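You operate a simulated robot arm through the tools that you are given. There is no shell and no other tool. Be economical: measure what you need, move in short steps, check, and stop when the job is done.

You run a simulated two-armed robot. Do the job below in one go: nothing can be reset, and whatever is moved stays where it is left.

JOB
Take the left-hand twist block and put it on top of the brown small carton on the black bench top. Then take the white cup on the black bench top and put it away on the white bench top. Then put the parts bag from the yellow bench top on the top of the packing board. Then take the solenoid valve on the grey bench top and put it away on the yellow bench top. Then stack the black motor that says "3" from the grey bench top on top of the black motor labelled "2". Then put the nut carton that says "M3" from the grey bench top on the white plate there. Then put the rail on the grey bench top away on the narrow bench top. Then open the drawer under the vacuum jig. Do these in the order given. Set down upright: left-hand twist block, solenoid valve.

Only the result counts: the job must be done as asked and must still hold three seconds after the hand-in. Knocking over, shifting, dropping, spilling or breaking anything else fails it.

ROBOT AND FRAMES
Two 7-joint arms with three-finger grippers on one trunk, on a base that drives. Base frame: it is fixed to the floor where the robot stands at the start and does not move with it; the origin is under the middle of the robot, x ahead of it, y to its left, z up; the surface under the hand at the start is at about z = 74. Readings come in cm, degrees, newtons and seconds.
The left shoulder is at the start at [9, 12.6, 108.6], the right one opposite. With the tool pointing down near the work surface each hand reaches from about 36 to 86 cm from the robot's upright axis, wherever it stands, measured 20 degrees to its own side. Places, roughly: black motor [-200, 100, 75]; drawer under the vacuum jig [-130, -50, 60]; left-hand twist block [50, 0, 75]; narrow bench top [-330, -460, 70]; nut carton [-150, 100, 75]; parts bag [-250, 125, 75]; rail [-150, 125, 75]; small carton [50, -25, 75]; solenoid valve [-225, 125, 75]; top of the packing board (42x14 cm) [-248, -70, 74]; white bench top [60, -350, 70]; white cup (5x5x5 cm) [80, -60, 80]; white plate (15x10x2 cm) [-210, 120, 70]; yellow bench top [-300, 110, 70]. Payload 2.94 kg a hand.
The tool frame of a hand sits at the grasp point between the pads (the TCP): z along the fingers, y along the line on which they close. The tips reach 3 cm beyond it. Largest opening 12.8 cm; the body of the gripper starts 9.3 cm behind the TCP.
Orientation is told as [roll, pitch, yaw] about the base's x, y, z axes, in that order, counted from this pose: with the fingers straight down and closing along the base's y, the tool's x points along the base's -x, its y along +y and its z along -z.

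CONTROLS
- The arms move only by the tool send_rows. It takes "left_steps", "right_steps" or both (then of equal length, played together; a hand with none holds still); each is text: rows parted by semicolons, each of 6 numbers parted by spaces: the shift along the base's x, y, z in m, then the turn, a rotation vector about the base's x, y, z in degrees. In form: dx dy dz wx wy wz; .... A call has 1 to 8 rows; each row is the pose to reach, as a shift and turn from the pose commanded when the call began. "left_grip" and "right_grip" are, for a hand that has rows, the gripper command, from -1 (fully open) to 1 (shut), values between in proportion, set as the call begins (left out, the last holds). Rows are played at 5 a second. More than 5 cm and 8.6 degrees between two rows, or a gripper value outside its range, and nothing of the call is played. A pose out of reach is approached as far as the arm can. The call stops where the force on the tool passes 40 N (or 10 N more than at its start, if that is more) or the arm is blocked; 0.2 s more then pass. Each finger halts on what it meets, pressing with about 31 N; the grip force reading is that of the motor and also rises with nothing between the fingers. The clock runs only during rows and for 0.2 s after the last one: add rows that repeat a pose to give the fingers time. It gives the time, the measured TCP pose, the force on the tool (base axes), the opening and the grip force at its end, in the units of the frame above (readings bear some noise), with the torque about the TCP (base axes, N m) and any sound that the robot's microphone picked up, and new pictures: "views" is both (left out), scene, wrist or none (wrist: the cameras of the hands that moved).
- Cameras (640 x 400 px; columns grow to the right, rows downward): "scene" is now at [20.42, -5.4, 124.63]; the picture's right is [-0.63, -0.77, 0.00], its down [-0.46, 0.38, -0.80] and it looks along [0.62, -0.51, -0.60] (base axes); focal length 266 px, centre (320, 200). "left" rides on the left gripper at [6.9, 1.5, -12] in its tool frame; the picture's right is [-0.21, 0.98, 0.00], its down [-0.82, -0.18, -0.54] and it looks along [-0.53, -0.12, 0.84] (tool axes); focal length 251 px, centre (320, 200). "right" rides on the right gripper at [6.9, -1.5, -12] in its tool frame; the picture's right is [0.21, 0.98, 0.00], its down [-0.82, 0.18, -0.54] and it looks along [-0.53, 0.12, 0.84] (tool axes); focal length 251 px, centre (320, 200). There is no depth. A picture from a camera that has moved, and an enlarged one, comes with that camera's place and axes in the base frame and with its lens.
- lift_body(by): slides the trunk up (or, below 0, down) by that many cm; the arms and the scene camera ride with it, the base frame stays. It gives what a move gives, with no picture.
- roll_base(legs): drives the robot by 1 to 6 legs, each [ahead, left, turn to the left] in cm, cm and degrees, along the robot's own axes; the way and the turn of a leg run together, so that a leg with both is an arc; at most 150 cm and 180 degrees a leg. The arms and the cameras ride along, it lands a little off, and it stops where it bumps. It gives what a move gives, and a new picture of the scene camera.
- aim_head(pan, tilt): turns the head with the scene camera to pan (to the left, within 80 degrees either way) and tilt (down, from -29 to 69), counted from straight ahead of the robot. It gives what a move gives, and a new picture of the scene camera.
- inspect(camera, box): a new picture of the part [left, top, right, bottom] of that camera's present view, enlarged. No time passes.
- job_done(): hands the job in; it is judged then, once.

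Go step by step. Nothing tells you exact positions but the pictures and the camera data: compare them with the known pose of the tool, close in by small moves and look again before you grip or let go. The budget is 217 turns and 260 pictures, counting those below and the enlarged ones. Unless the task says otherwise, let go and move clear before handing in, and close with one line.

The tools are called after "Call:" as name(argument=value, ...) on one line, values as JSON. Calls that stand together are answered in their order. send_rows: Moves the arms, as the interface text tells. Its arguments: {"type":"object","properties":{"left_steps":{"type":"string"},"left_grip":{"type":"number"},"right_steps":{"type":"string"},"right_grip":{"type":"number"},"views":{"type":"string","enum":["both","scene","wrist","none"]}},"required":[]} The other tools are called the same way: lift_body (by) slides the trunk up or down; roll_base (legs) drives the base; aim_head (pan, tilt) turns the head that bears the scene camera; inspect (camera, box) takes an enlarged picture of a part of a camera's view; job_done () hands the job in.

At the start:

```text
t: 0.0
left_position: [48.71, -2.96, 105.71]
left_tcp_rot: [0.0, -0.1, 0.1]
left_ft_force: [0.2, -0.8, 0.4]
left_torque: [0.01, 0.04, -0.02]
left_opening: 12.79
left_gripper_force: 0.0
right_position: [30.24, -38.47, 105.33]
right_tcp_rot: [0.0, 0.1, 0.0]
right_ft_force: [0.3, 0.0, 0.0]
right_torque: [0.03, -0.02, 0.0]
right_opening: 12.8
right_gripper_force: 0.0
trunk travel left (down, up): [-30.0, 24.7]
robot x, y, heading: [-0.18, 0.17, -0.0]
head pan, tilt: [-39.3, 36.7]
```

scene: 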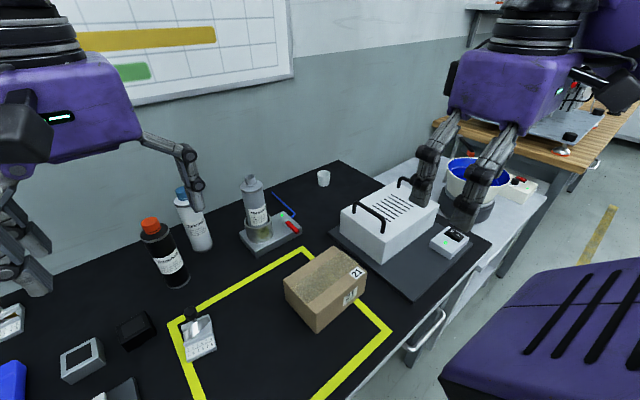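
right: 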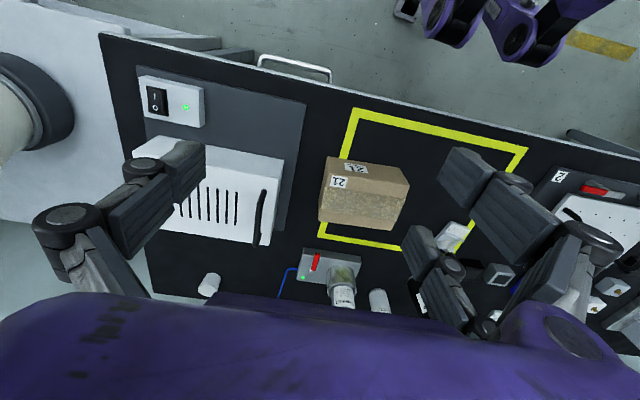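
left: 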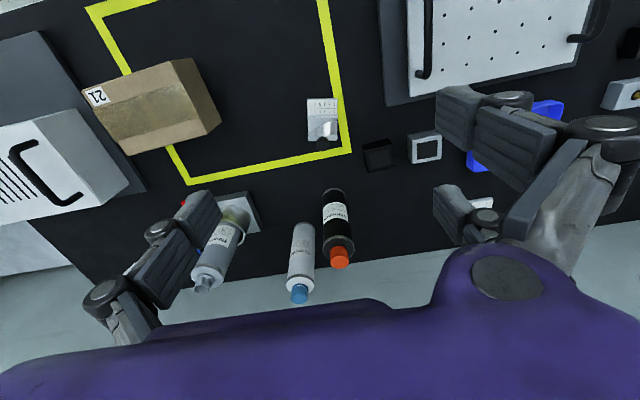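

I see the black bench with the carton and several small items. I'll look at the twist-block area in more detail first.

Call:
aim_head(pan=0, tilt=50)

Call:
inspect(camera="left", box=[270, 60, 530, 230])

```text
t: 1.1
left_position: [48.8, -2.92, 105.69]
left_tcp_rot: [0.0, 0.1, 0.1]
left_ft_force: [-0.3, -0.3, 0.4]
left_torque: [0.0, 0.01, 0.0]
left_opening: 12.79
left_gripper_force: 0.1
right_position: [30.11, -38.43, 105.32]
right_tcp_rot: [0.1, 0.0, 0.0]
right_ft_force: [0.0, -0.2, -0.2]
right_torque: [0.01, 0.02, -0.01]
right_opening: 12.79
right_gripper_force: 0.1
trunk travel left (down, up): [-30.0, 24.7]
robot x, y, heading: [-0.49, 0.17, 0.0]
head pan, tilt: [0.0, 50.0]
camera scene: at [20.88, -4.5, 124.24], right [-0.54, -0.84, 0.0], down [-0.53, 0.34, -0.77], along [0.65, -0.42, -0.63], focal length 266 px, centre (320, 200)
```

scene: 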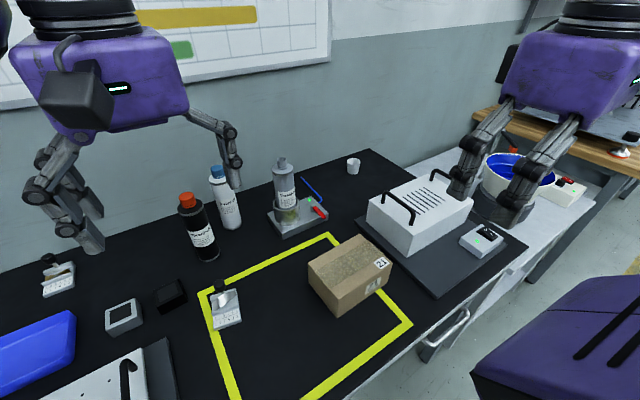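

```text
2.35 times, centred on (400, 145) of left
camera zoom: at [41.87, -1.46, 117.77], right [0.21, 0.98, 0.0], down [0.82, -0.18, 0.54], along [0.53, -0.12, -0.84], focal length 592 px, centre (132, 329)
```

zoom: 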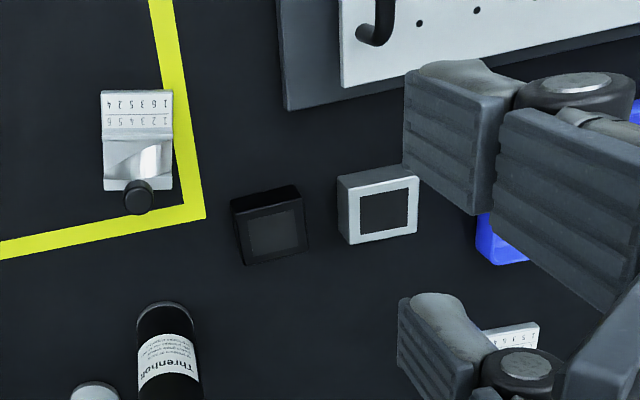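

The head seems still to be turning; I'll take close looks at the two twisted blocks.

Call:
aim_head(pan=0, tilt=50)

Call:
inspect(camera="left", box=[440, 180, 540, 242])

Call:
inspect(camera="left", box=[282, 80, 382, 142])

```text
t: 1.7
left_position: [48.73, -2.9, 105.66]
left_tcp_rot: [0.2, -0.1, 0.1]
left_ft_force: [-0.3, -0.9, 0.2]
left_torque: [0.0, -0.02, 0.03]
left_opening: 12.78
left_gripper_force: 0.1
right_position: [30.27, -38.42, 105.28]
right_tcp_rot: [0.0, 0.0, 0.0]
right_ft_force: [0.5, 0.1, -0.1]
right_torque: [0.01, -0.02, 0.01]
right_opening: 12.81
right_gripper_force: 0.1
trunk travel left (down, up): [-30.0, 24.7]
robot x, y, heading: [-0.14, 0.16, -0.0]
head pan, tilt: [0.0, 50.0]
camera scene: at [20.86, -4.5, 124.2], right [-0.54, -0.84, 0.0], down [-0.53, 0.34, -0.77], along [0.65, -0.42, -0.64], focal length 266 px, centre (320, 200)
```

scene: 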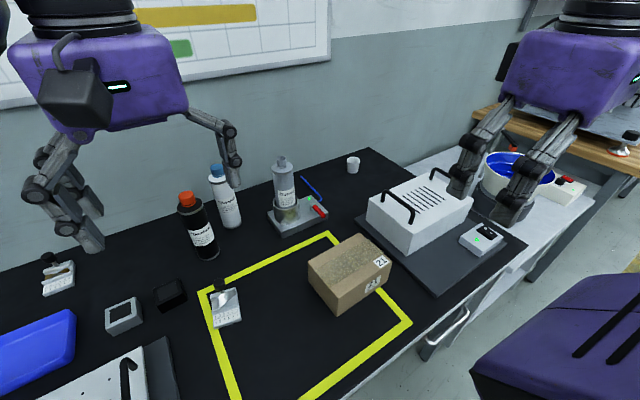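

```text
6.40 times, centred on (490, 211) of left
camera zoom: at [41.86, -1.46, 117.77], right [0.21, 0.98, 0.0], down [0.82, -0.18, 0.54], along [0.53, -0.12, -0.84], focal length 1609 px, centre (-768, 130)
```

zoom: 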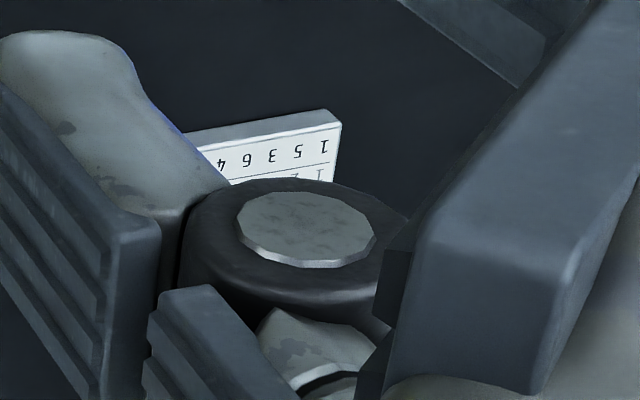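

```text
6.40 times, centred on (332, 111) of left
camera zoom: at [41.86, -1.46, 117.77], right [0.21, 0.98, 0.0], down [0.82, -0.18, 0.54], along [0.53, -0.12, -0.84], focal length 1609 px, centre (243, 770)
```

zoom: 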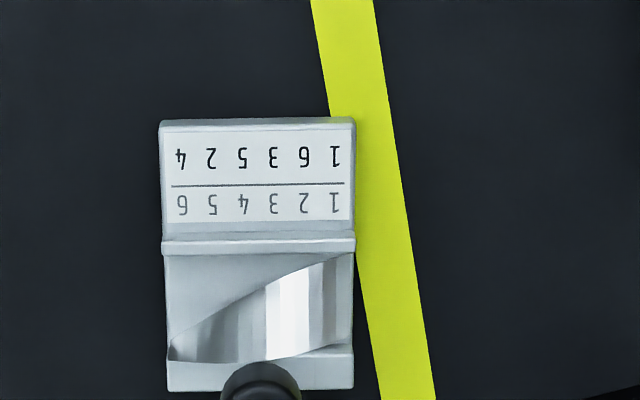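

Call:
inspect(camera="scene", box=[190, 270, 260, 340])

Call:
inspect(camera="scene", box=[25, 240, 95, 310])

Call:
aim_head(pan=20, tilt=45)

```text
5.71 times, centred on (225, 305) of scene
camera zoom: at [20.86, -4.5, 124.2], right [-0.54, -0.84, 0.0], down [-0.53, 0.34, -0.77], along [0.65, -0.42, -0.64], focal length 1518 px, centre (863, -400)
```

zoom: 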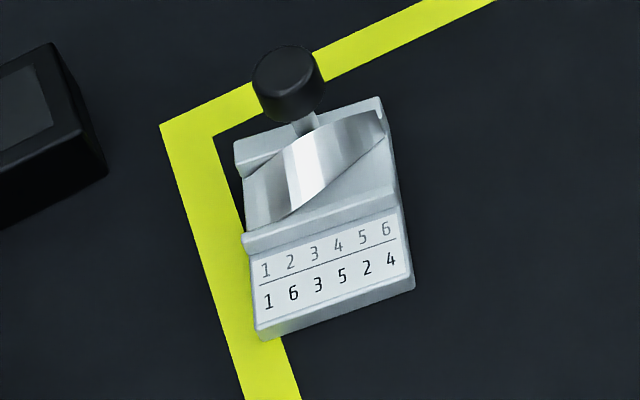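

```text
5.71 times, centred on (60, 275) of scene
camera zoom: at [20.86, -4.5, 124.2], right [-0.54, -0.84, 0.0], down [-0.53, 0.34, -0.77], along [0.65, -0.42, -0.64], focal length 1518 px, centre (1806, -229)
```

zoom: 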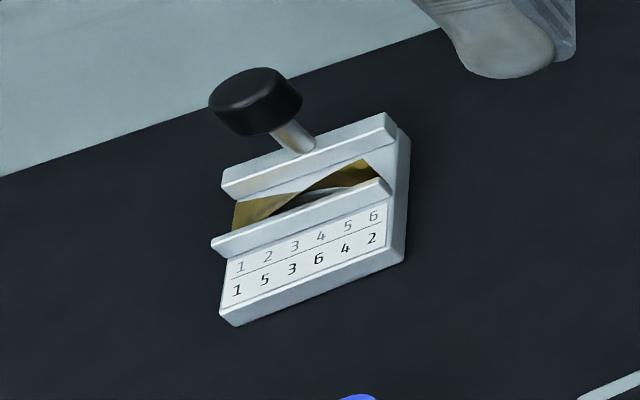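

```text
t: 2.5
left_position: [48.73, -2.79, 105.83]
left_tcp_rot: [0.0, -0.1, 0.2]
left_ft_force: [0.4, 0.2, 0.3]
left_torque: [-0.03, 0.0, -0.03]
left_opening: 12.8
left_gripper_force: 0.1
right_position: [30.18, -38.35, 105.5]
right_tcp_rot: [0.0, -0.1, 0.0]
right_ft_force: [0.4, 0.5, 0.2]
right_torque: [0.0, -0.03, 0.01]
right_opening: 12.83
right_gripper_force: 0.0
trunk travel left (down, up): [-30.0, 24.7]
robot x, y, heading: [0.08, 0.01, 0.2]
head pan, tilt: [20.0, 45.0]
camera scene: at [20.84, -4.5, 124.18], right [-0.54, -0.84, 0.0], down [-0.54, 0.35, -0.77], along [0.65, -0.42, -0.64], focal length 266 px, centre (320, 200)
```

scene: 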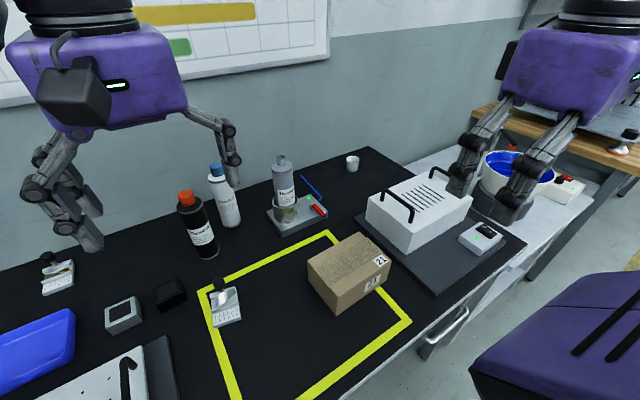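

The head camera doesn't turn much (seems stuck), but I take block A near [53,-3.5] as the left-hand twist one (ribbon rises like "/"). I lower the left hand for a close look.

Call:
send_rows(left_steps="0 0 -0.04 0 0 -4; 0 0 -0.08 0 0 -8; 0 0 -0.12 0 0 -12; 0 0 -0.12 0 0 -12", views="wrist")

```text
t: 3.5
left_position: [48.54, -2.85, 93.77]
left_tcp_rot: [0.0, 0.0, -12.0]
left_ft_force: [0.1, -0.1, 0.5]
left_torque: [-0.02, 0.0, 0.0]
left_opening: 12.78
left_gripper_force: 0.1
right_position: [30.21, -38.43, 105.36]
right_tcp_rot: [-0.1, 0.0, 0.1]
right_ft_force: [0.1, -0.7, 0.3]
right_torque: [-0.02, -0.01, 0.03]
right_opening: 12.78
right_gripper_force: 0.0
trunk travel left (down, up): [-30.0, 24.7]
robot x, y, heading: [-0.15, 0.04, 0.1]
head pan, tilt: [20.0, 45.0]
camera left: at [42.14, 0.08, 105.79], right [0.41, 0.91, 0.0], down [0.77, -0.35, 0.54], along [0.49, -0.22, -0.84], focal length 251 px, centre (320, 200)
```

left: 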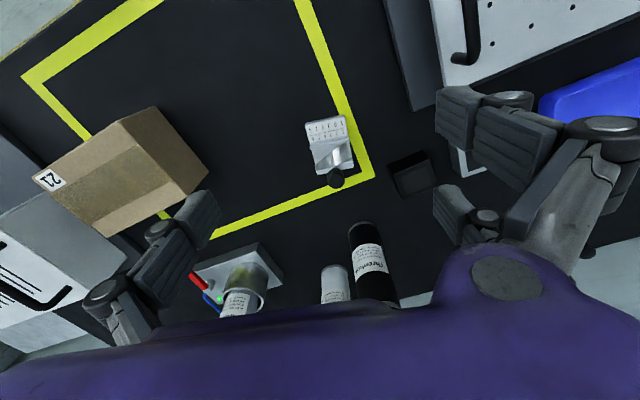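

Call:
inspect(camera="left", box=[285, 100, 375, 200])

```text
4.00 times, centred on (330, 150) of left
camera zoom: at [42.14, 0.08, 105.79], right [0.41, 0.91, 0.0], down [0.77, -0.35, 0.54], along [0.49, -0.22, -0.84], focal length 1006 px, centre (280, 400)
```

zoom: 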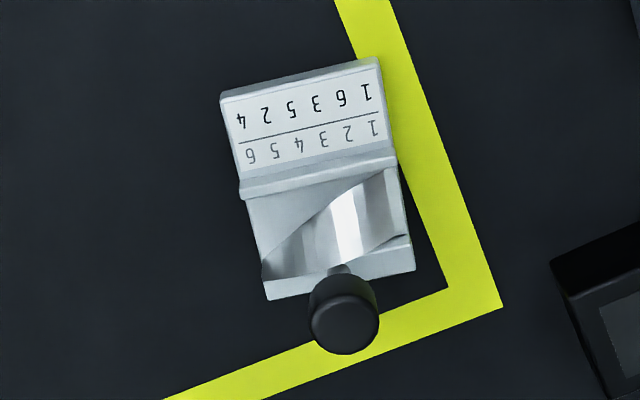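

Block A measured at about centre [53,-3.4], 4.8 wide × 6.9 long, yaw −12°, which the hand already matches. I approach from above and check.

Call:
send_rows(left_steps="0.02 -0.003 -0.03 0 0 0; 0.048 -0.0055 -0.06 0 0 0; 0.048 -0.0055 -0.095 0 0 0; 0.048 -0.0055 -0.095 0 0 0", left_grip=-1, views="both")

```text
t: 4.5
left_position: [53.55, -3.42, 84.28]
left_tcp_rot: [-0.1, 0.0, -12.0]
left_ft_force: [-0.5, 0.1, -0.7]
left_torque: [-0.04, 0.02, 0.04]
left_opening: 12.8
left_gripper_force: 0.0
right_position: [30.01, -38.39, 105.33]
right_tcp_rot: [0.1, 0.0, 0.0]
right_ft_force: [0.6, 0.0, -0.2]
right_torque: [-0.01, 0.02, 0.01]
right_opening: 12.82
right_gripper_force: 0.0
trunk travel left (down, up): [-30.0, 24.7]
robot x, y, heading: [0.21, -0.16, 0.0]
head pan, tilt: [20.0, 45.0]
camera scene: at [20.79, -4.49, 124.11], right [-0.54, -0.84, 0.0], down [-0.54, 0.35, -0.76], along [0.64, -0.42, -0.64], focal length 266 px, centre (320, 200)
camera left: at [47.12, -0.45, 96.4], right [0.41, 0.91, 0.0], down [0.77, -0.35, 0.54], along [0.49, -0.22, -0.84], focal length 251 px, centre (320, 200)
```

scene: 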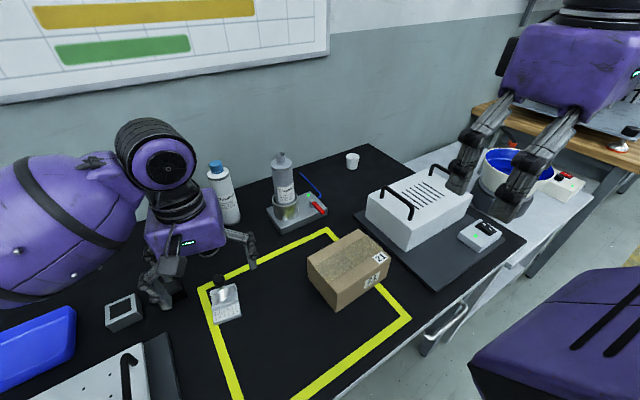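
left: 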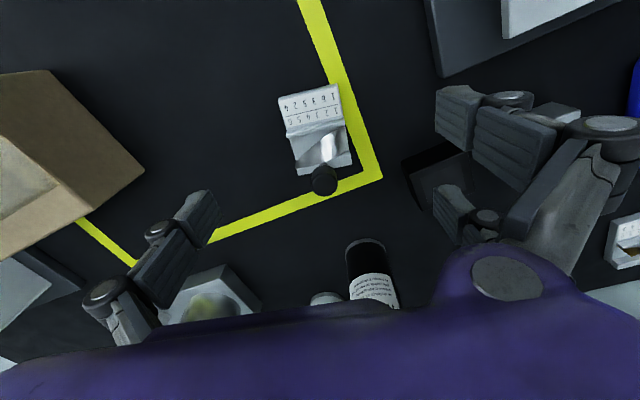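

Alignment looks right; I narrow the opening a bit and go down.

Call:
send_rows(left_steps="0 0 0 0 0 0; 0 0 0 0 0 0; 0 0 -0.03 0 0 0; 0 0 -0.05 0 0 0; 0 0 -0.065 0 0 0; 0 0 -0.065 0 0 0", left_grip=-0.4, views="wrist")

```text
t: 5.9
left_position: [53.44, -3.61, 77.64]
left_tcp_rot: [0.0, 0.0, -12.0]
left_ft_force: [0.5, -1.5, 0.7]
left_torque: [-0.01, -0.02, -0.03]
left_opening: 8.94
left_gripper_force: 0.0
right_position: [30.09, -38.49, 105.34]
right_tcp_rot: [0.0, 0.0, 0.0]
right_ft_force: [0.3, -0.4, -0.2]
right_torque: [-0.01, -0.02, -0.03]
right_opening: 12.8
right_gripper_force: 0.1
trunk travel left (down, up): [-30.0, 24.7]
robot x, y, heading: [0.23, 0.28, -0.2]
head pan, tilt: [20.0, 45.0]
camera left: at [47.01, -0.67, 89.77], right [0.41, 0.91, 0.0], down [0.77, -0.35, 0.54], along [0.49, -0.22, -0.84], focal length 251 px, centre (320, 200)
```

left: 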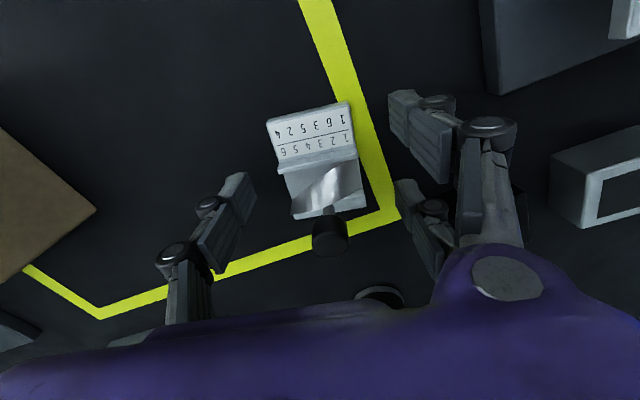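

Call:
send_rows(left_steps="0 0 0 0 0 0; 0 0 0 0 0 0; 0 0 0 0 0 0; 0 0 0 0 0 0", left_grip=1, views="wrist")

```text
t: 6.9
left_position: [53.41, -3.58, 77.79]
left_tcp_rot: [0.0, 0.0, -11.9]
left_ft_force: [1.2, -1.0, 1.3]
left_torque: [-0.08, 0.06, 0.1]
left_opening: 4.95
left_gripper_force: 31.0
right_position: [30.18, -38.47, 105.38]
right_tcp_rot: [0.0, 0.0, 0.0]
right_ft_force: [-0.9, 0.6, 0.7]
right_torque: [0.03, 0.01, 0.0]
right_opening: 12.82
right_gripper_force: 0.0
trunk travel left (down, up): [-30.0, 24.7]
robot x, y, heading: [-0.19, 0.01, 0.1]
head pan, tilt: [20.0, 45.0]
camera left: at [47.03, -0.67, 89.8], right [0.41, 0.91, 0.0], down [0.77, -0.35, 0.54], along [0.49, -0.22, -0.84], focal length 251 px, centre (320, 200)
```

left: 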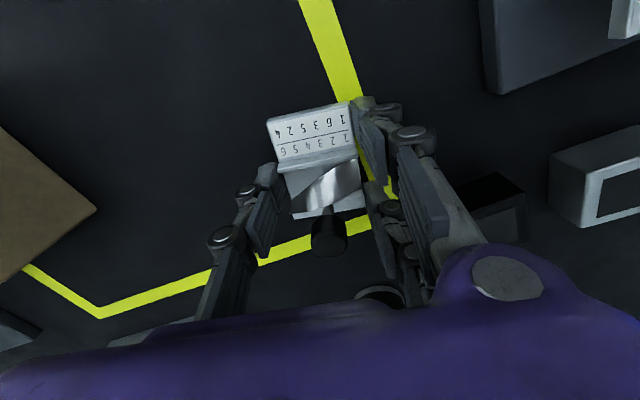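

Call:
inspect(camera="left", box=[250, 90, 390, 260])

Call:
inspect(camera="scene", box=[290, 220, 410, 320])

```text
2.35 times, centred on (320, 175) of left
camera zoom: at [47.03, -0.67, 89.8], right [0.41, 0.91, 0.0], down [0.77, -0.35, 0.54], along [0.49, -0.22, -0.84], focal length 592 px, centre (320, 259)
```

zoom: 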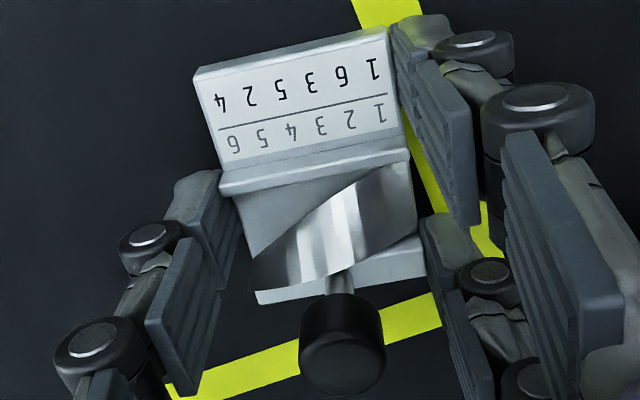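

```text
4.00 times, centred on (350, 270) of scene
camera zoom: at [20.77, -4.49, 124.02], right [-0.54, -0.84, 0.0], down [-0.55, 0.36, -0.76], along [0.64, -0.41, -0.65], focal length 1063 px, centre (200, -80)
```

zoom: 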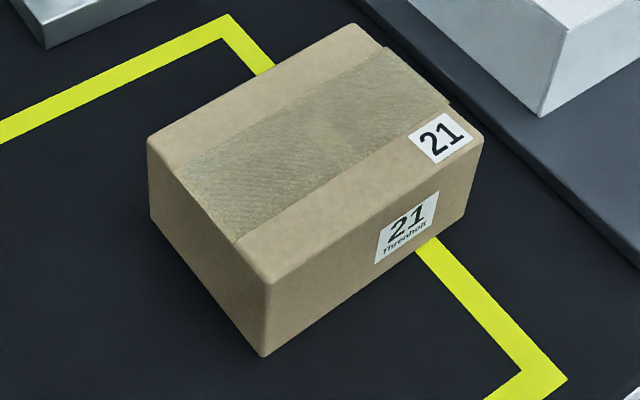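

Ribbon checked: left-handed. Carton top is about [45.8,-27.1] at z≈81. I lift the block and slide the base right.

Call:
send_rows(left_steps="0 0 0.04 0 0 0; 0 0 0.08 0 0 0; 0 0 0.12 0 0 0; 0 0 0.16 0 0 0; 0 0 0.16 0 0 0", views="none")

Call:
roll_base(legs=[[0, -24, 0]])

```text
t: 8.1
left_position: [53.85, -3.18, 93.78]
left_tcp_rot: [0.0, 0.0, -11.9]
left_ft_force: [0.1, 0.4, -1.5]
left_torque: [-0.01, -0.01, 0.02]
left_opening: 4.94
left_gripper_force: 30.4
right_position: [30.21, -38.41, 105.39]
right_tcp_rot: [0.0, 0.0, 0.0]
right_ft_force: [-0.4, -0.2, 0.1]
right_torque: [0.01, 0.01, 0.03]
right_opening: 12.78
right_gripper_force: 0.1
trunk travel left (down, up): [-30.0, 24.7]
robot x, y, heading: [0.02, 0.2, 0.0]
head pan, tilt: [20.0, 45.0]
```

```text
t: 10.8
left_position: [53.79, -27.2, 93.71]
left_tcp_rot: [0.0, 0.0, -11.9]
left_ft_force: [-0.7, -0.6, -0.3]
left_torque: [0.0, 0.05, -0.03]
left_opening: 4.95
left_gripper_force: 30.6
right_position: [30.2, -62.32, 105.27]
right_tcp_rot: [0.0, 0.0, 0.0]
right_ft_force: [-0.3, -0.5, -0.1]
right_torque: [0.01, -0.01, 0.0]
right_opening: 12.79
right_gripper_force: 0.1
trunk travel left (down, up): [-30.0, 24.7]
robot x, y, heading: [-0.16, -23.57, 0.2]
head pan, tilt: [20.0, 45.0]
camera scene: at [20.74, -28.32, 123.9], right [-0.55, -0.84, 0.0], down [-0.56, 0.36, -0.75], along [0.63, -0.41, -0.66], focal length 266 px, centre (320, 200)
```

scene: 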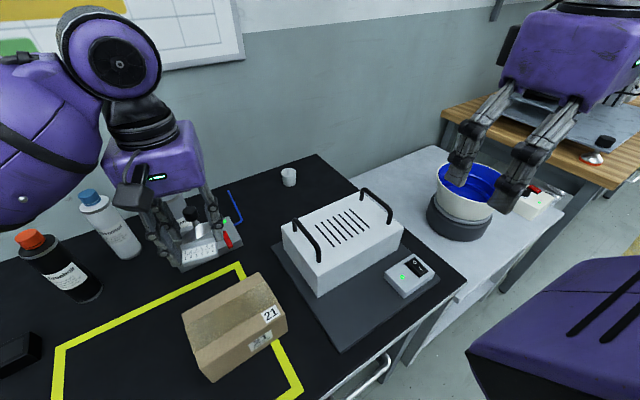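

Block is now beside the carton; I bring it back over the carton's top and look.

Call:
send_rows(left_steps="-0.04 0 0 0 0 0; -0.077 0.001 0 0 0 0; -0.077 0.001 -0.04 0 0 0; -0.077 0.001 -0.07 0 0 0; -0.077 0.001 -0.07 0 0 0", views="both")

```text
t: 12.0
left_position: [46.29, -26.68, 86.95]
left_tcp_rot: [0.0, 0.1, -11.9]
left_ft_force: [0.9, 0.3, -2.3]
left_torque: [0.0, -0.01, 0.02]
left_opening: 4.95
left_gripper_force: 30.8
right_position: [30.22, -62.3, 105.38]
right_tcp_rot: [0.0, 0.0, 0.0]
right_ft_force: [0.5, 0.1, -0.4]
right_torque: [-0.01, -0.01, 0.02]
right_opening: 12.78
right_gripper_force: 0.1
trunk travel left (down, up): [-30.0, 24.7]
robot x, y, heading: [0.27, -24.42, 0.2]
head pan, tilt: [20.0, 45.0]
camera scene: at [20.72, -28.29, 123.87], right [-0.55, -0.84, 0.0], down [-0.56, 0.36, -0.75], along [0.63, -0.41, -0.67], focal length 266 px, centre (320, 200)
camera left: at [39.88, -23.8, 98.89], right [0.41, 0.91, 0.0], down [0.77, -0.35, 0.54], along [0.49, -0.22, -0.84], focal length 251 px, centre (320, 200)
```

scene: 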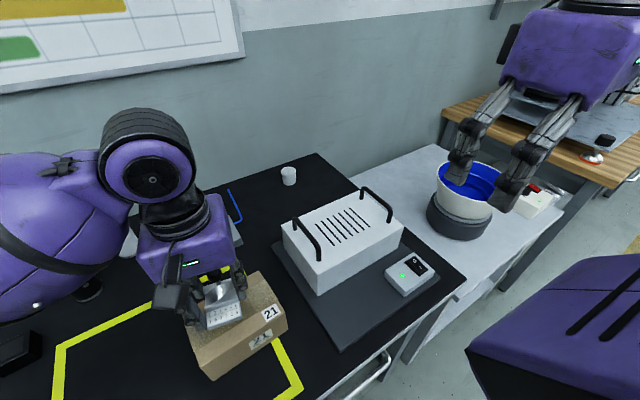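
left: 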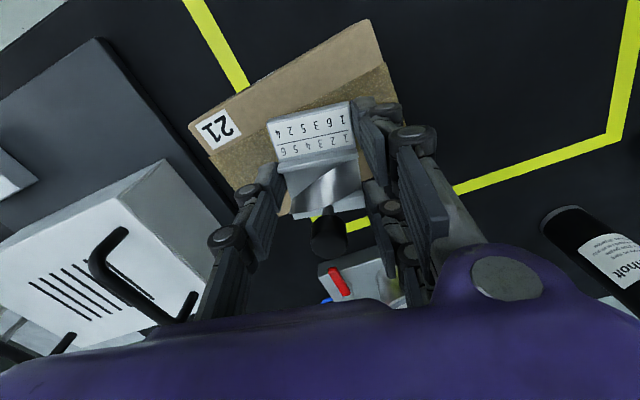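

Call:
send_rows(left_steps="-0.002 -0.004 -0.012 0 0 0; -0.002 -0.004 -0.02 0 0 0; -0.002 -0.004 -0.022 0 0 0; -0.002 -0.004 -0.022 0 0 0", views="none")

```text
t: 13.0
left_position: [46.09, -27.26, 84.75]
left_tcp_rot: [0.0, -0.2, -11.9]
left_ft_force: [6.3, 1.3, 22.9]
left_torque: [-0.02, 0.6, -0.09]
left_opening: 4.94
left_gripper_force: 30.8
right_position: [30.11, -62.28, 105.41]
right_tcp_rot: [0.0, 0.0, 0.0]
right_ft_force: [-0.5, 0.0, -0.7]
right_torque: [-0.02, -0.04, -0.02]
right_opening: 12.82
right_gripper_force: 0.0
trunk travel left (down, up): [-30.0, 24.7]
robot x, y, heading: [0.09, -23.82, 0.0]
head pan, tilt: [20.0, 45.0]
```

Contact felt; I ease up slightly and release.

Call:
send_rows(left_steps="0 0 0.001 0 0 0; 0 0 0.001 0 0 0; 0 0 0.001 0 0 0; 0 0 0.001 0 0 0", left_grip=-0.1, views="none")

Call:
send_rows(left_steps="0 0 0.04 0 0 0; 0 0 0.08 0 0 0; 0 0 0.12 0 0 0; 0 0 0.16 0 0 0; 0 0 0.16 0 0 0", left_grip=-0.1, views="both")

```text
t: 14.0
left_position: [46.0, -27.22, 84.63]
left_tcp_rot: [-0.1, -0.1, -11.9]
left_ft_force: [0.1, 0.1, 0.4]
left_torque: [-0.02, -0.02, 0.01]
left_opening: 7.03
left_gripper_force: 0.1
right_position: [30.27, -62.33, 105.3]
right_tcp_rot: [0.0, 0.0, 0.0]
right_ft_force: [-0.1, 0.2, -0.1]
right_torque: [0.01, -0.01, 0.01]
right_opening: 12.8
right_gripper_force: 0.0
trunk travel left (down, up): [-30.0, 24.7]
robot x, y, heading: [0.26, -23.59, -0.3]
head pan, tilt: [20.0, 45.0]
```

```text
t: 15.2
left_position: [45.91, -27.61, 100.64]
left_tcp_rot: [0.0, 0.1, -11.8]
left_ft_force: [0.4, -0.4, 0.0]
left_torque: [-0.01, 0.0, 0.01]
left_opening: 7.03
left_gripper_force: 0.1
right_position: [30.09, -62.28, 105.3]
right_tcp_rot: [0.0, 0.0, 0.0]
right_ft_force: [1.2, -0.7, 0.5]
right_torque: [0.04, 0.06, 0.02]
right_opening: 12.78
right_gripper_force: 0.1
trunk travel left (down, up): [-30.0, 24.7]
robot x, y, heading: [-0.06, -23.89, -0.1]
head pan, tilt: [20.0, 45.0]
camera scene: at [20.72, -28.28, 123.78], right [-0.55, -0.84, 0.0], down [-0.56, 0.37, -0.74], along [0.62, -0.4, -0.67], focal length 266 px, centre (320, 200)
camera left: at [39.39, -24.65, 112.82], right [0.41, 0.91, 0.0], down [0.77, -0.35, 0.54], along [0.49, -0.22, -0.84], focal length 251 px, centre (320, 200)
```

scene: 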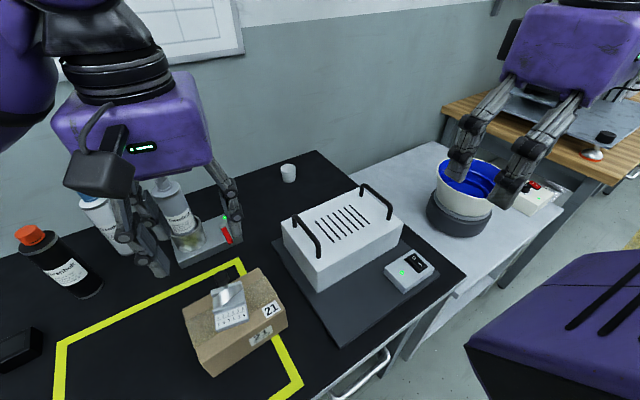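
left: 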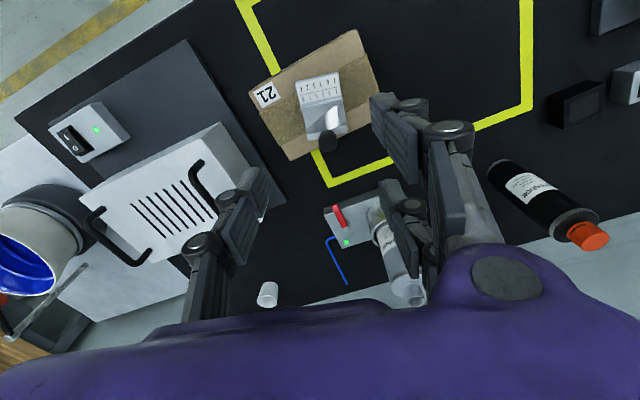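

Block sits well on the carton. Next the cup, at about [82,-56]; I'll use the right hand tilted forward, after sliding the base right. First I stow the left hand higher and bring the right one forward.

Call:
send_rows(left_steps="0 0.02 0.03 0 0 0; 0 0.05 0.06 0 0 0; -0.02 0.09 0.08 0 0 0; -0.04 0.12 0.08 0 0 0; -0.06 0.14 0.08 0 0 0; -0.06 0.14 0.08 0 0 0", right_steps="0.02 0 0.03 0 -5 0; 0.05 0.02 0.06 0 -10 0; 0.09 0.05 0.06 0 -15 0; 0.13 0.07 0.06 0 -20 0; 0.17 0.09 0.06 0 -25 0; 0.17 0.09 0.06 0 -30 0", right_grip=-0.5, views="none")

Call:
roll_base(legs=[[0, -20, 0]])

Call:
inspect(camera="right", box=[0, 0, 640, 400])

```text
t: 16.6
left_position: [39.83, -13.62, 108.75]
left_tcp_rot: [0.0, 0.0, -11.9]
left_ft_force: [-0.5, 0.4, -0.2]
left_torque: [0.01, -0.04, 0.02]
left_opening: 7.04
left_gripper_force: 0.0
right_position: [47.06, -53.29, 111.53]
right_tcp_rot: [0.0, -30.1, 0.1]
right_ft_force: [0.1, -0.8, -0.4]
right_torque: [-0.03, -0.03, 0.03]
right_opening: 9.61
right_gripper_force: 0.0
trunk travel left (down, up): [-30.0, 24.7]
robot x, y, heading: [0.27, -23.81, 0.1]
head pan, tilt: [20.0, 45.0]
```

```text
t: 18.9
left_position: [39.82, -33.02, 108.77]
left_tcp_rot: [0.0, -0.1, -11.9]
left_ft_force: [0.9, 0.3, 0.4]
left_torque: [-0.02, 0.0, 0.01]
left_opening: 7.05
left_gripper_force: 0.0
right_position: [46.83, -72.5, 111.47]
right_tcp_rot: [-0.1, -30.1, -0.1]
right_ft_force: [-0.5, 0.6, -0.5]
right_torque: [0.01, -0.01, 0.03]
right_opening: 9.59
right_gripper_force: 0.1
trunk travel left (down, up): [-30.0, 24.7]
robot x, y, heading: [-0.3, -42.68, 0.1]
head pan, tilt: [20.0, 45.0]
camera scene: at [18.8, -49.34, 123.32], right [-0.77, -0.63, 0.0], down [-0.45, 0.55, -0.7], along [0.44, -0.54, -0.71], focal length 266 px, centre (320, 200)
```

scene: 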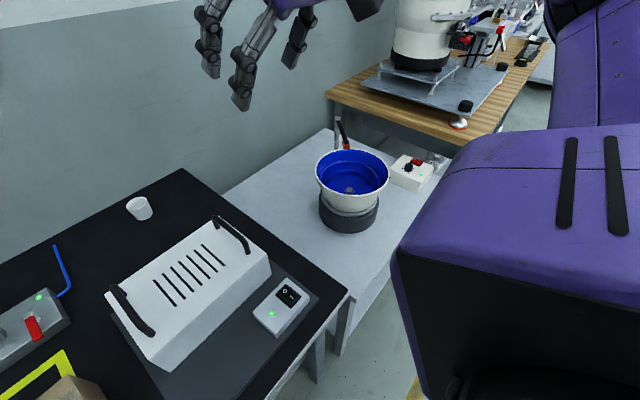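

```text
1.00 times, centred on (320, 200) of right (not enlarged: the box is as wide or as high as the picture)
camera zoom: at [34.89, -74.01, 118.34], right [-0.18, 0.98, -0.11], down [0.44, 0.18, 0.88], along [0.88, 0.11, -0.46], focal length 251 px, centre (320, 200)
```

zoom: 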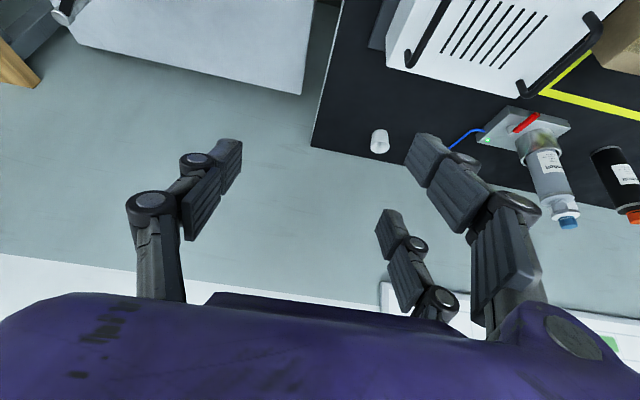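

Cup is near [79.5,-55.2]. I bring the right hand, tilted 30°, to a pre-grasp point in front of and above it.

Call:
send_rows(right_steps="0.03 0.03 0 0 0 0; 0.06 0.06 -0.02 0 0 0; 0.09 0.09 -0.04 0 0 0; 0.12 0.12 -0.055 0 0 0; 0.155 0.145 -0.07 0 0 0; 0.19 0.17 -0.09 0 0 0; 0.225 0.173 -0.12 0 0 0; 0.245 0.173 -0.155 0 0 0", views="wrist")

Call:
aim_head(pan=-20, tilt=45)

```text
t: 20.7
left_position: [39.84, -32.88, 108.85]
left_tcp_rot: [0.1, 0.0, -11.9]
left_ft_force: [0.1, 0.7, -0.4]
left_torque: [0.02, 0.01, 0.0]
left_opening: 7.04
left_gripper_force: 0.1
right_position: [70.33, -56.59, 97.69]
right_tcp_rot: [-0.1, -30.1, -0.1]
right_ft_force: [-0.3, -0.3, -0.7]
right_torque: [0.02, -0.04, -0.03]
right_opening: 9.59
right_gripper_force: 0.0
right hand out of reach, approached as far as the arm can: row 7, 8
trunk travel left (down, up): [-30.0, 24.7]
robot x, y, heading: [-0.26, -43.55, -0.1]
head pan, tilt: [20.0, 45.0]
camera right: at [58.31, -58.12, 104.61], right [-0.18, 0.98, -0.11], down [0.44, 0.18, 0.88], along [0.88, 0.11, -0.46], focal length 251 px, centre (320, 200)
```

right: 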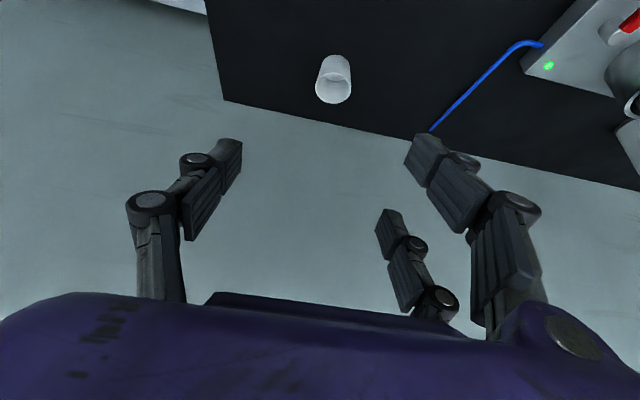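

```text
t: 21.8
left_position: [39.88, -32.92, 108.76]
left_tcp_rot: [0.0, -0.1, -12.0]
left_ft_force: [-0.6, -1.2, 0.1]
left_torque: [-0.03, 0.0, -0.01]
left_opening: 7.08
left_gripper_force: 0.0
right_position: [70.31, -56.64, 97.66]
right_tcp_rot: [-0.1, -30.0, -0.1]
right_ft_force: [-0.4, -0.4, 1.0]
right_torque: [0.02, 0.0, -0.03]
right_opening: 9.61
right_gripper_force: 0.0
trunk travel left (down, up): [-30.0, 24.7]
robot x, y, heading: [0.18, -43.23, -0.2]
head pan, tilt: [-20.0, 45.0]
camera scene: at [21.31, -45.85, 123.4], right [-0.34, -0.94, 0.0], down [-0.66, 0.24, -0.71], along [0.66, -0.24, -0.71], focal length 266 px, centre (320, 200)
```

scene: 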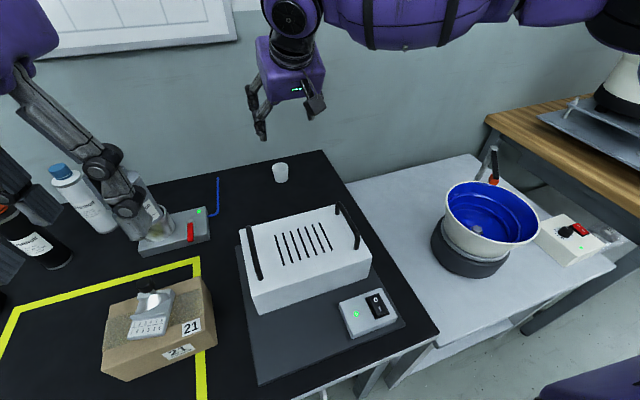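

The head answers now. The right arm reached its limit, so I raise the left hand and lower the trunk to give more reach near the bench.

Call:
send_rows(left_steps="0 0 0.04 0 0 0; 0 0 0.08 0 0 0; 0 0 0.11 0 0 0; 0 0 0.11 0 0 0", views="none")

Call:
lift_body(by=-10)

Call:
send_rows(right_steps="0.01 0.006 -0.01 0 0 0; 0.022 0.012 -0.02 0 0 0; 0.022 0.012 -0.02 0 0 0", right_grip=-0.5, views="both")

```text
t: 22.8
left_position: [39.76, -32.95, 119.96]
left_tcp_rot: [0.0, 0.1, -12.0]
left_ft_force: [0.1, 0.5, 0.4]
left_torque: [-0.02, 0.03, 0.0]
left_opening: 7.04
left_gripper_force: 0.0
right_position: [70.41, -56.6, 97.56]
right_tcp_rot: [-0.1, -29.9, -0.1]
right_ft_force: [-0.1, -0.7, 0.8]
right_torque: [0.02, 0.01, 0.06]
right_opening: 9.6
right_gripper_force: 0.0
trunk travel left (down, up): [-30.0, 24.7]
robot x, y, heading: [0.0, -43.01, -0.0]
head pan, tilt: [-20.0, 45.0]
```

```text
t: 24.1
left_position: [39.82, -32.93, 109.75]
left_tcp_rot: [0.1, 0.0, -11.9]
left_ft_force: [-0.2, 0.0, -0.9]
left_torque: [-0.04, -0.04, 0.03]
left_opening: 7.06
left_gripper_force: 0.0
right_position: [70.11, -56.68, 87.8]
right_tcp_rot: [-0.1, -30.0, -0.2]
right_ft_force: [-0.5, 0.2, -0.2]
right_torque: [-0.01, 0.0, -0.02]
right_opening: 9.64
right_gripper_force: 0.1
trunk travel left (down, up): [-20.0, 34.7]
robot x, y, heading: [0.04, -43.05, -0.3]
head pan, tilt: [-20.0, 45.0]
```

```text
t: 24.9
left_position: [39.89, -32.92, 109.75]
left_tcp_rot: [-0.1, 0.0, -12.0]
left_ft_force: [-0.4, -0.3, -0.6]
left_torque: [0.02, -0.02, -0.01]
left_opening: 7.04
left_gripper_force: 0.1
right_position: [72.22, -55.63, 85.7]
right_tcp_rot: [-0.1, -30.0, -0.1]
right_ft_force: [-0.5, -0.3, 0.9]
right_torque: [-0.03, 0.0, 0.02]
right_opening: 9.6
right_gripper_force: 0.1
trunk travel left (down, up): [-20.0, 34.7]
robot x, y, heading: [0.26, -43.38, 0.0]
head pan, tilt: [-20.0, 45.0]
camera scene: at [24.31, -45.85, 112.96], right [-0.34, -0.94, 0.0], down [-0.66, 0.24, -0.71], along [0.66, -0.24, -0.71], focal length 266 px, centre (320, 200)
camera right: at [60.21, -57.09, 92.68], right [-0.18, 0.98, -0.11], down [0.44, 0.18, 0.88], along [0.88, 0.11, -0.46], focal length 251 px, centre (320, 200)
```

scene: 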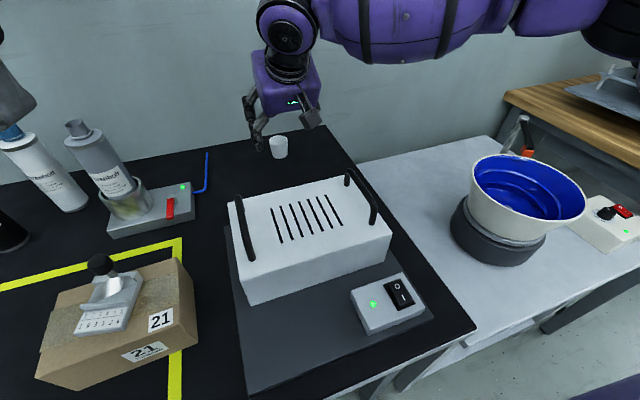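
right: 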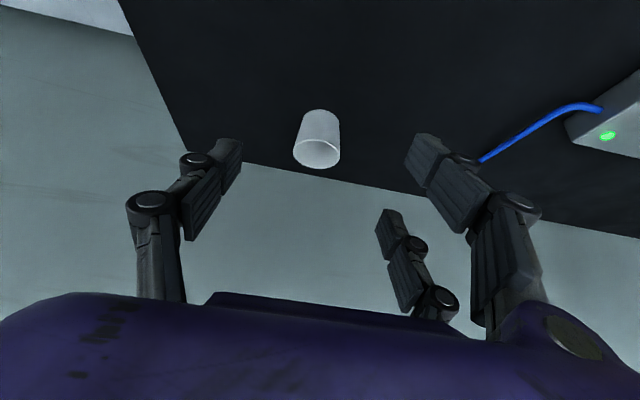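

Call:
send_rows(right_steps="0.025 -0.001 -0.035 0 0 0; 0.05 -0.001 -0.065 0 0 0; 0.051 -0.001 -0.077 0 0 0; 0.051 -0.001 -0.077 0 0 0", views="wrist")

```text
t: 25.9
left_position: [39.83, -32.86, 109.78]
left_tcp_rot: [0.1, 0.0, -12.0]
left_ft_force: [-0.7, -0.3, 0.4]
left_torque: [-0.01, -0.01, 0.0]
left_opening: 7.04
left_gripper_force: 0.0
right_position: [74.13, -58.45, 78.99]
right_tcp_rot: [-0.1, -30.0, 0.1]
right_ft_force: [-0.4, 0.3, 0.6]
right_torque: [0.0, 0.02, 0.03]
right_opening: 9.61
right_gripper_force: 0.0
right hand out of reach, approached as far as the arm can: row 1, 2, 3, 4
trunk travel left (down, up): [-20.0, 34.7]
robot x, y, heading: [0.09, -43.26, 0.1]
head pan, tilt: [-20.0, 45.0]
camera right: at [62.03, -59.89, 85.97], right [-0.18, 0.98, -0.11], down [0.44, 0.18, 0.88], along [0.88, 0.11, -0.46], focal length 251 px, centre (320, 200)
```

right: 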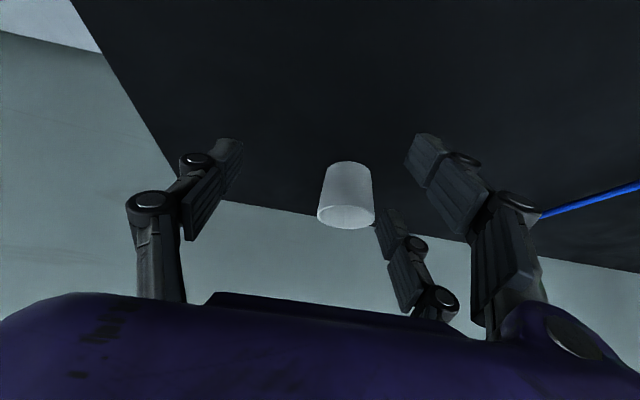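

The arm is 3–4 cm short. I back out slightly, and look down to see how much room the base has in front.

Call:
aim_head(pan=0, tilt=69)

```text
t: 26.8
left_position: [39.99, -32.92, 109.74]
left_tcp_rot: [0.0, 0.0, -12.0]
left_ft_force: [0.7, 0.5, 1.1]
left_torque: [-0.03, 0.0, -0.01]
left_opening: 7.06
left_gripper_force: 0.1
right_position: [74.17, -58.49, 78.67]
right_tcp_rot: [-0.1, -29.8, -0.1]
right_ft_force: [-0.7, 0.2, -0.2]
right_torque: [0.01, 0.0, 0.04]
right_opening: 9.62
right_gripper_force: 0.0
trunk travel left (down, up): [-20.0, 34.7]
robot x, y, heading: [0.49, -43.13, -0.3]
head pan, tilt: [0.0, 68.8]
camera scene: at [23.66, -44.42, 111.44], right [-0.19, -0.98, 0.0], down [-0.82, 0.16, -0.56], along [0.55, -0.11, -0.83], focal length 266 px, centre (320, 200)
```

scene: 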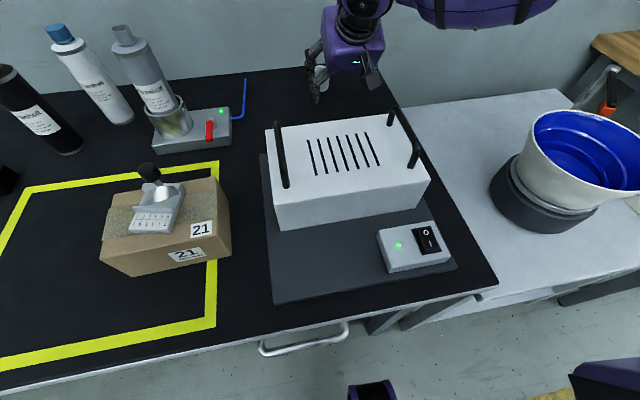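

Reach seems limited by direction (it favours 20° outward), so I'll back the hand out and move the base left ~16 cm so the cup lies further to the right.

Call:
send_rows(right_steps="-0.02 0 0.04 0 0 0; -0.04 0 0.08 0 0 0; -0.07 0 0.12 0 0 0; -0.11 0 0.15 0 0 0; -0.14 -0.03 0.18 0 0 0; -0.15 -0.06 0.18 0 0 0; -0.15 -0.08 0.18 0 0 0; -0.15 -0.08 0.18 0 0 0", views="none")

Call:
roll_base(legs=[[0, 16, 0]])

Call:
aim_head(pan=-25, tilt=40)

```text
refused: row 5 steps farther than a row can; nothing moved
```

```text
t: 28.9
left_position: [39.88, -16.58, 109.68]
left_tcp_rot: [0.0, -0.1, -11.9]
left_ft_force: [-0.5, 0.0, 1.0]
left_torque: [-0.02, 0.0, 0.02]
left_opening: 7.04
left_gripper_force: 0.2
right_position: [74.06, -42.16, 78.72]
right_tcp_rot: [-0.1, -29.8, 0.0]
right_ft_force: [0.5, -0.4, 0.6]
right_torque: [0.01, 0.0, 0.0]
right_opening: 9.59
right_gripper_force: 0.1
trunk travel left (down, up): [-20.0, 34.7]
robot x, y, heading: [0.12, -26.68, 0.0]
head pan, tilt: [0.0, 68.8]
camera scene: at [23.69, -28.13, 111.44], right [-0.19, -0.98, 0.0], down [-0.82, 0.16, -0.56], along [0.55, -0.11, -0.83], focal length 266 px, centre (320, 200)
```

scene: 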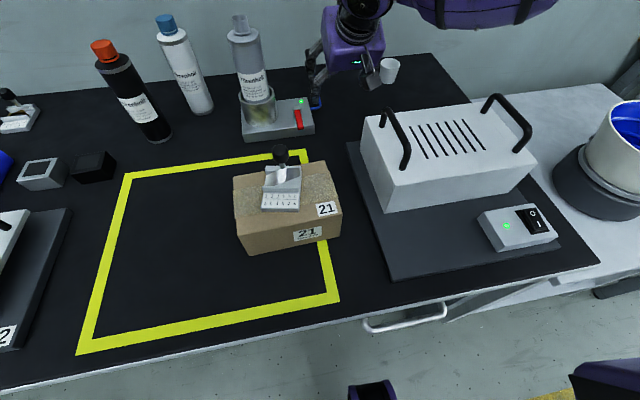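

```text
t: 29.8
left_position: [39.87, -16.59, 109.78]
left_tcp_rot: [0.0, 0.0, -12.0]
left_ft_force: [-0.3, 0.8, -0.8]
left_torque: [0.04, -0.04, -0.03]
left_opening: 7.04
left_gripper_force: 0.0
right_position: [74.1, -42.29, 78.92]
right_tcp_rot: [-0.1, -29.8, -0.1]
right_ft_force: [0.4, 0.1, -0.4]
right_torque: [0.03, -0.02, 0.0]
right_opening: 9.59
right_gripper_force: 0.1
trunk travel left (down, up): [-20.0, 34.7]
robot x, y, heading: [0.25, -26.43, 0.0]
head pan, tilt: [-25.0, 40.0]
camera scene: at [24.44, -30.39, 113.66], right [-0.42, -0.91, 0.0], down [-0.58, 0.27, -0.77], along [0.69, -0.32, -0.64], focal length 266 px, centre (320, 200)
```

scene: 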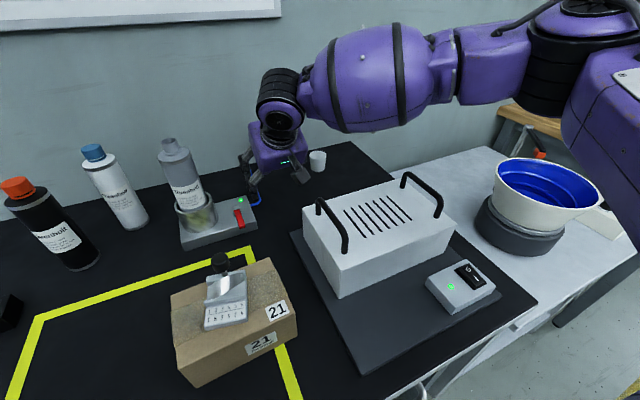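

My lift was refused before the base rolled, so I check that the cup and jig are undisturbed.

Call:
inspect(camera="scene", box=[160, 100, 360, 260])

Call:
inspect(camera="right", box=[0, 0, 640, 400])

```text
2.50 times, centred on (260, 180) of scene
camera zoom: at [24.44, -30.39, 113.66], right [-0.42, -0.91, 0.0], down [-0.58, 0.27, -0.77], along [0.69, -0.32, -0.64], focal length 664 px, centre (470, 250)
```

zoom: 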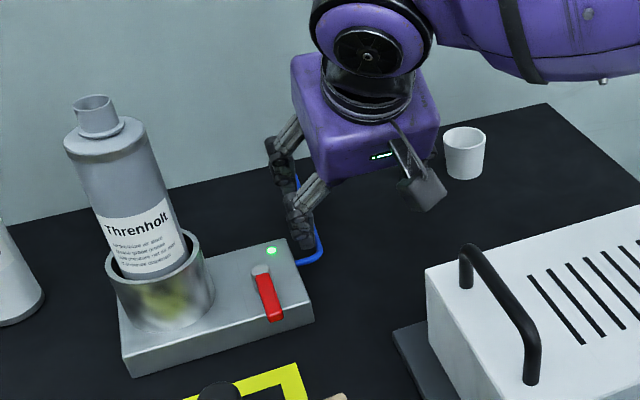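

```text
1.00 times, centred on (320, 200) of right (not enlarged: the box is as wide or as high as the picture)
camera zoom: at [62.09, -43.65, 85.84], right [-0.18, 0.98, -0.11], down [0.44, 0.18, 0.88], along [0.88, 0.11, -0.47], focal length 251 px, centre (320, 200)
```

zoom: 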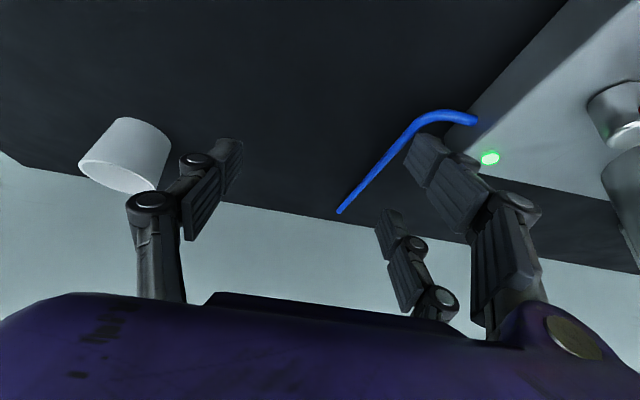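

All undisturbed. I lift the hand straight up, then move right above the cup.

Call:
send_rows(right_steps="0 0 0.04 0 0 0; 0 0 0.08 0 0 0; 0 -0.02 0.1 0 0 0; 0 -0.06 0.1 0 0 0; 0 -0.10 0.1 0 0 0; 0 -0.133 0.1 0 0 0; 0 -0.133 0.1 0 0 0", views="wrist")

```text
t: 31.4
left_position: [39.9, -16.58, 109.74]
left_tcp_rot: [0.1, -0.1, -12.0]
left_ft_force: [-0.7, 0.6, -0.5]
left_torque: [0.02, 0.02, 0.03]
left_opening: 7.05
left_gripper_force: 0.1
right_position: [73.9, -55.2, 89.03]
right_tcp_rot: [-0.2, -30.0, 0.1]
right_ft_force: [0.1, 0.5, 0.3]
right_torque: [0.0, 0.02, 0.0]
right_opening: 9.6
right_gripper_force: 0.0
trunk travel left (down, up): [-20.0, 34.7]
robot x, y, heading: [0.08, -26.89, 0.0]
head pan, tilt: [-25.0, 40.0]
camera right: at [61.84, -56.61, 95.87], right [-0.18, 0.98, -0.11], down [0.44, 0.18, 0.88], along [0.88, 0.11, -0.47], focal length 251 px, centre (320, 200)
```

right: 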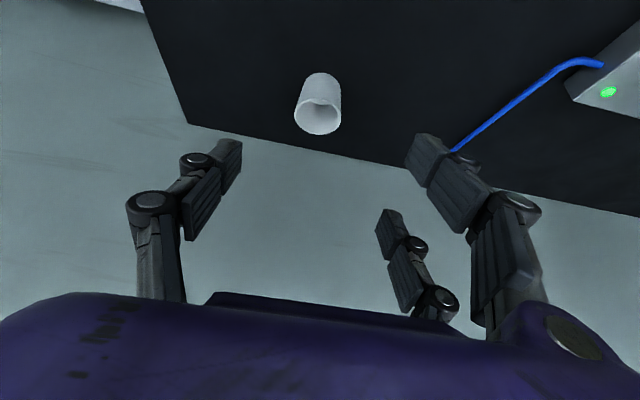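

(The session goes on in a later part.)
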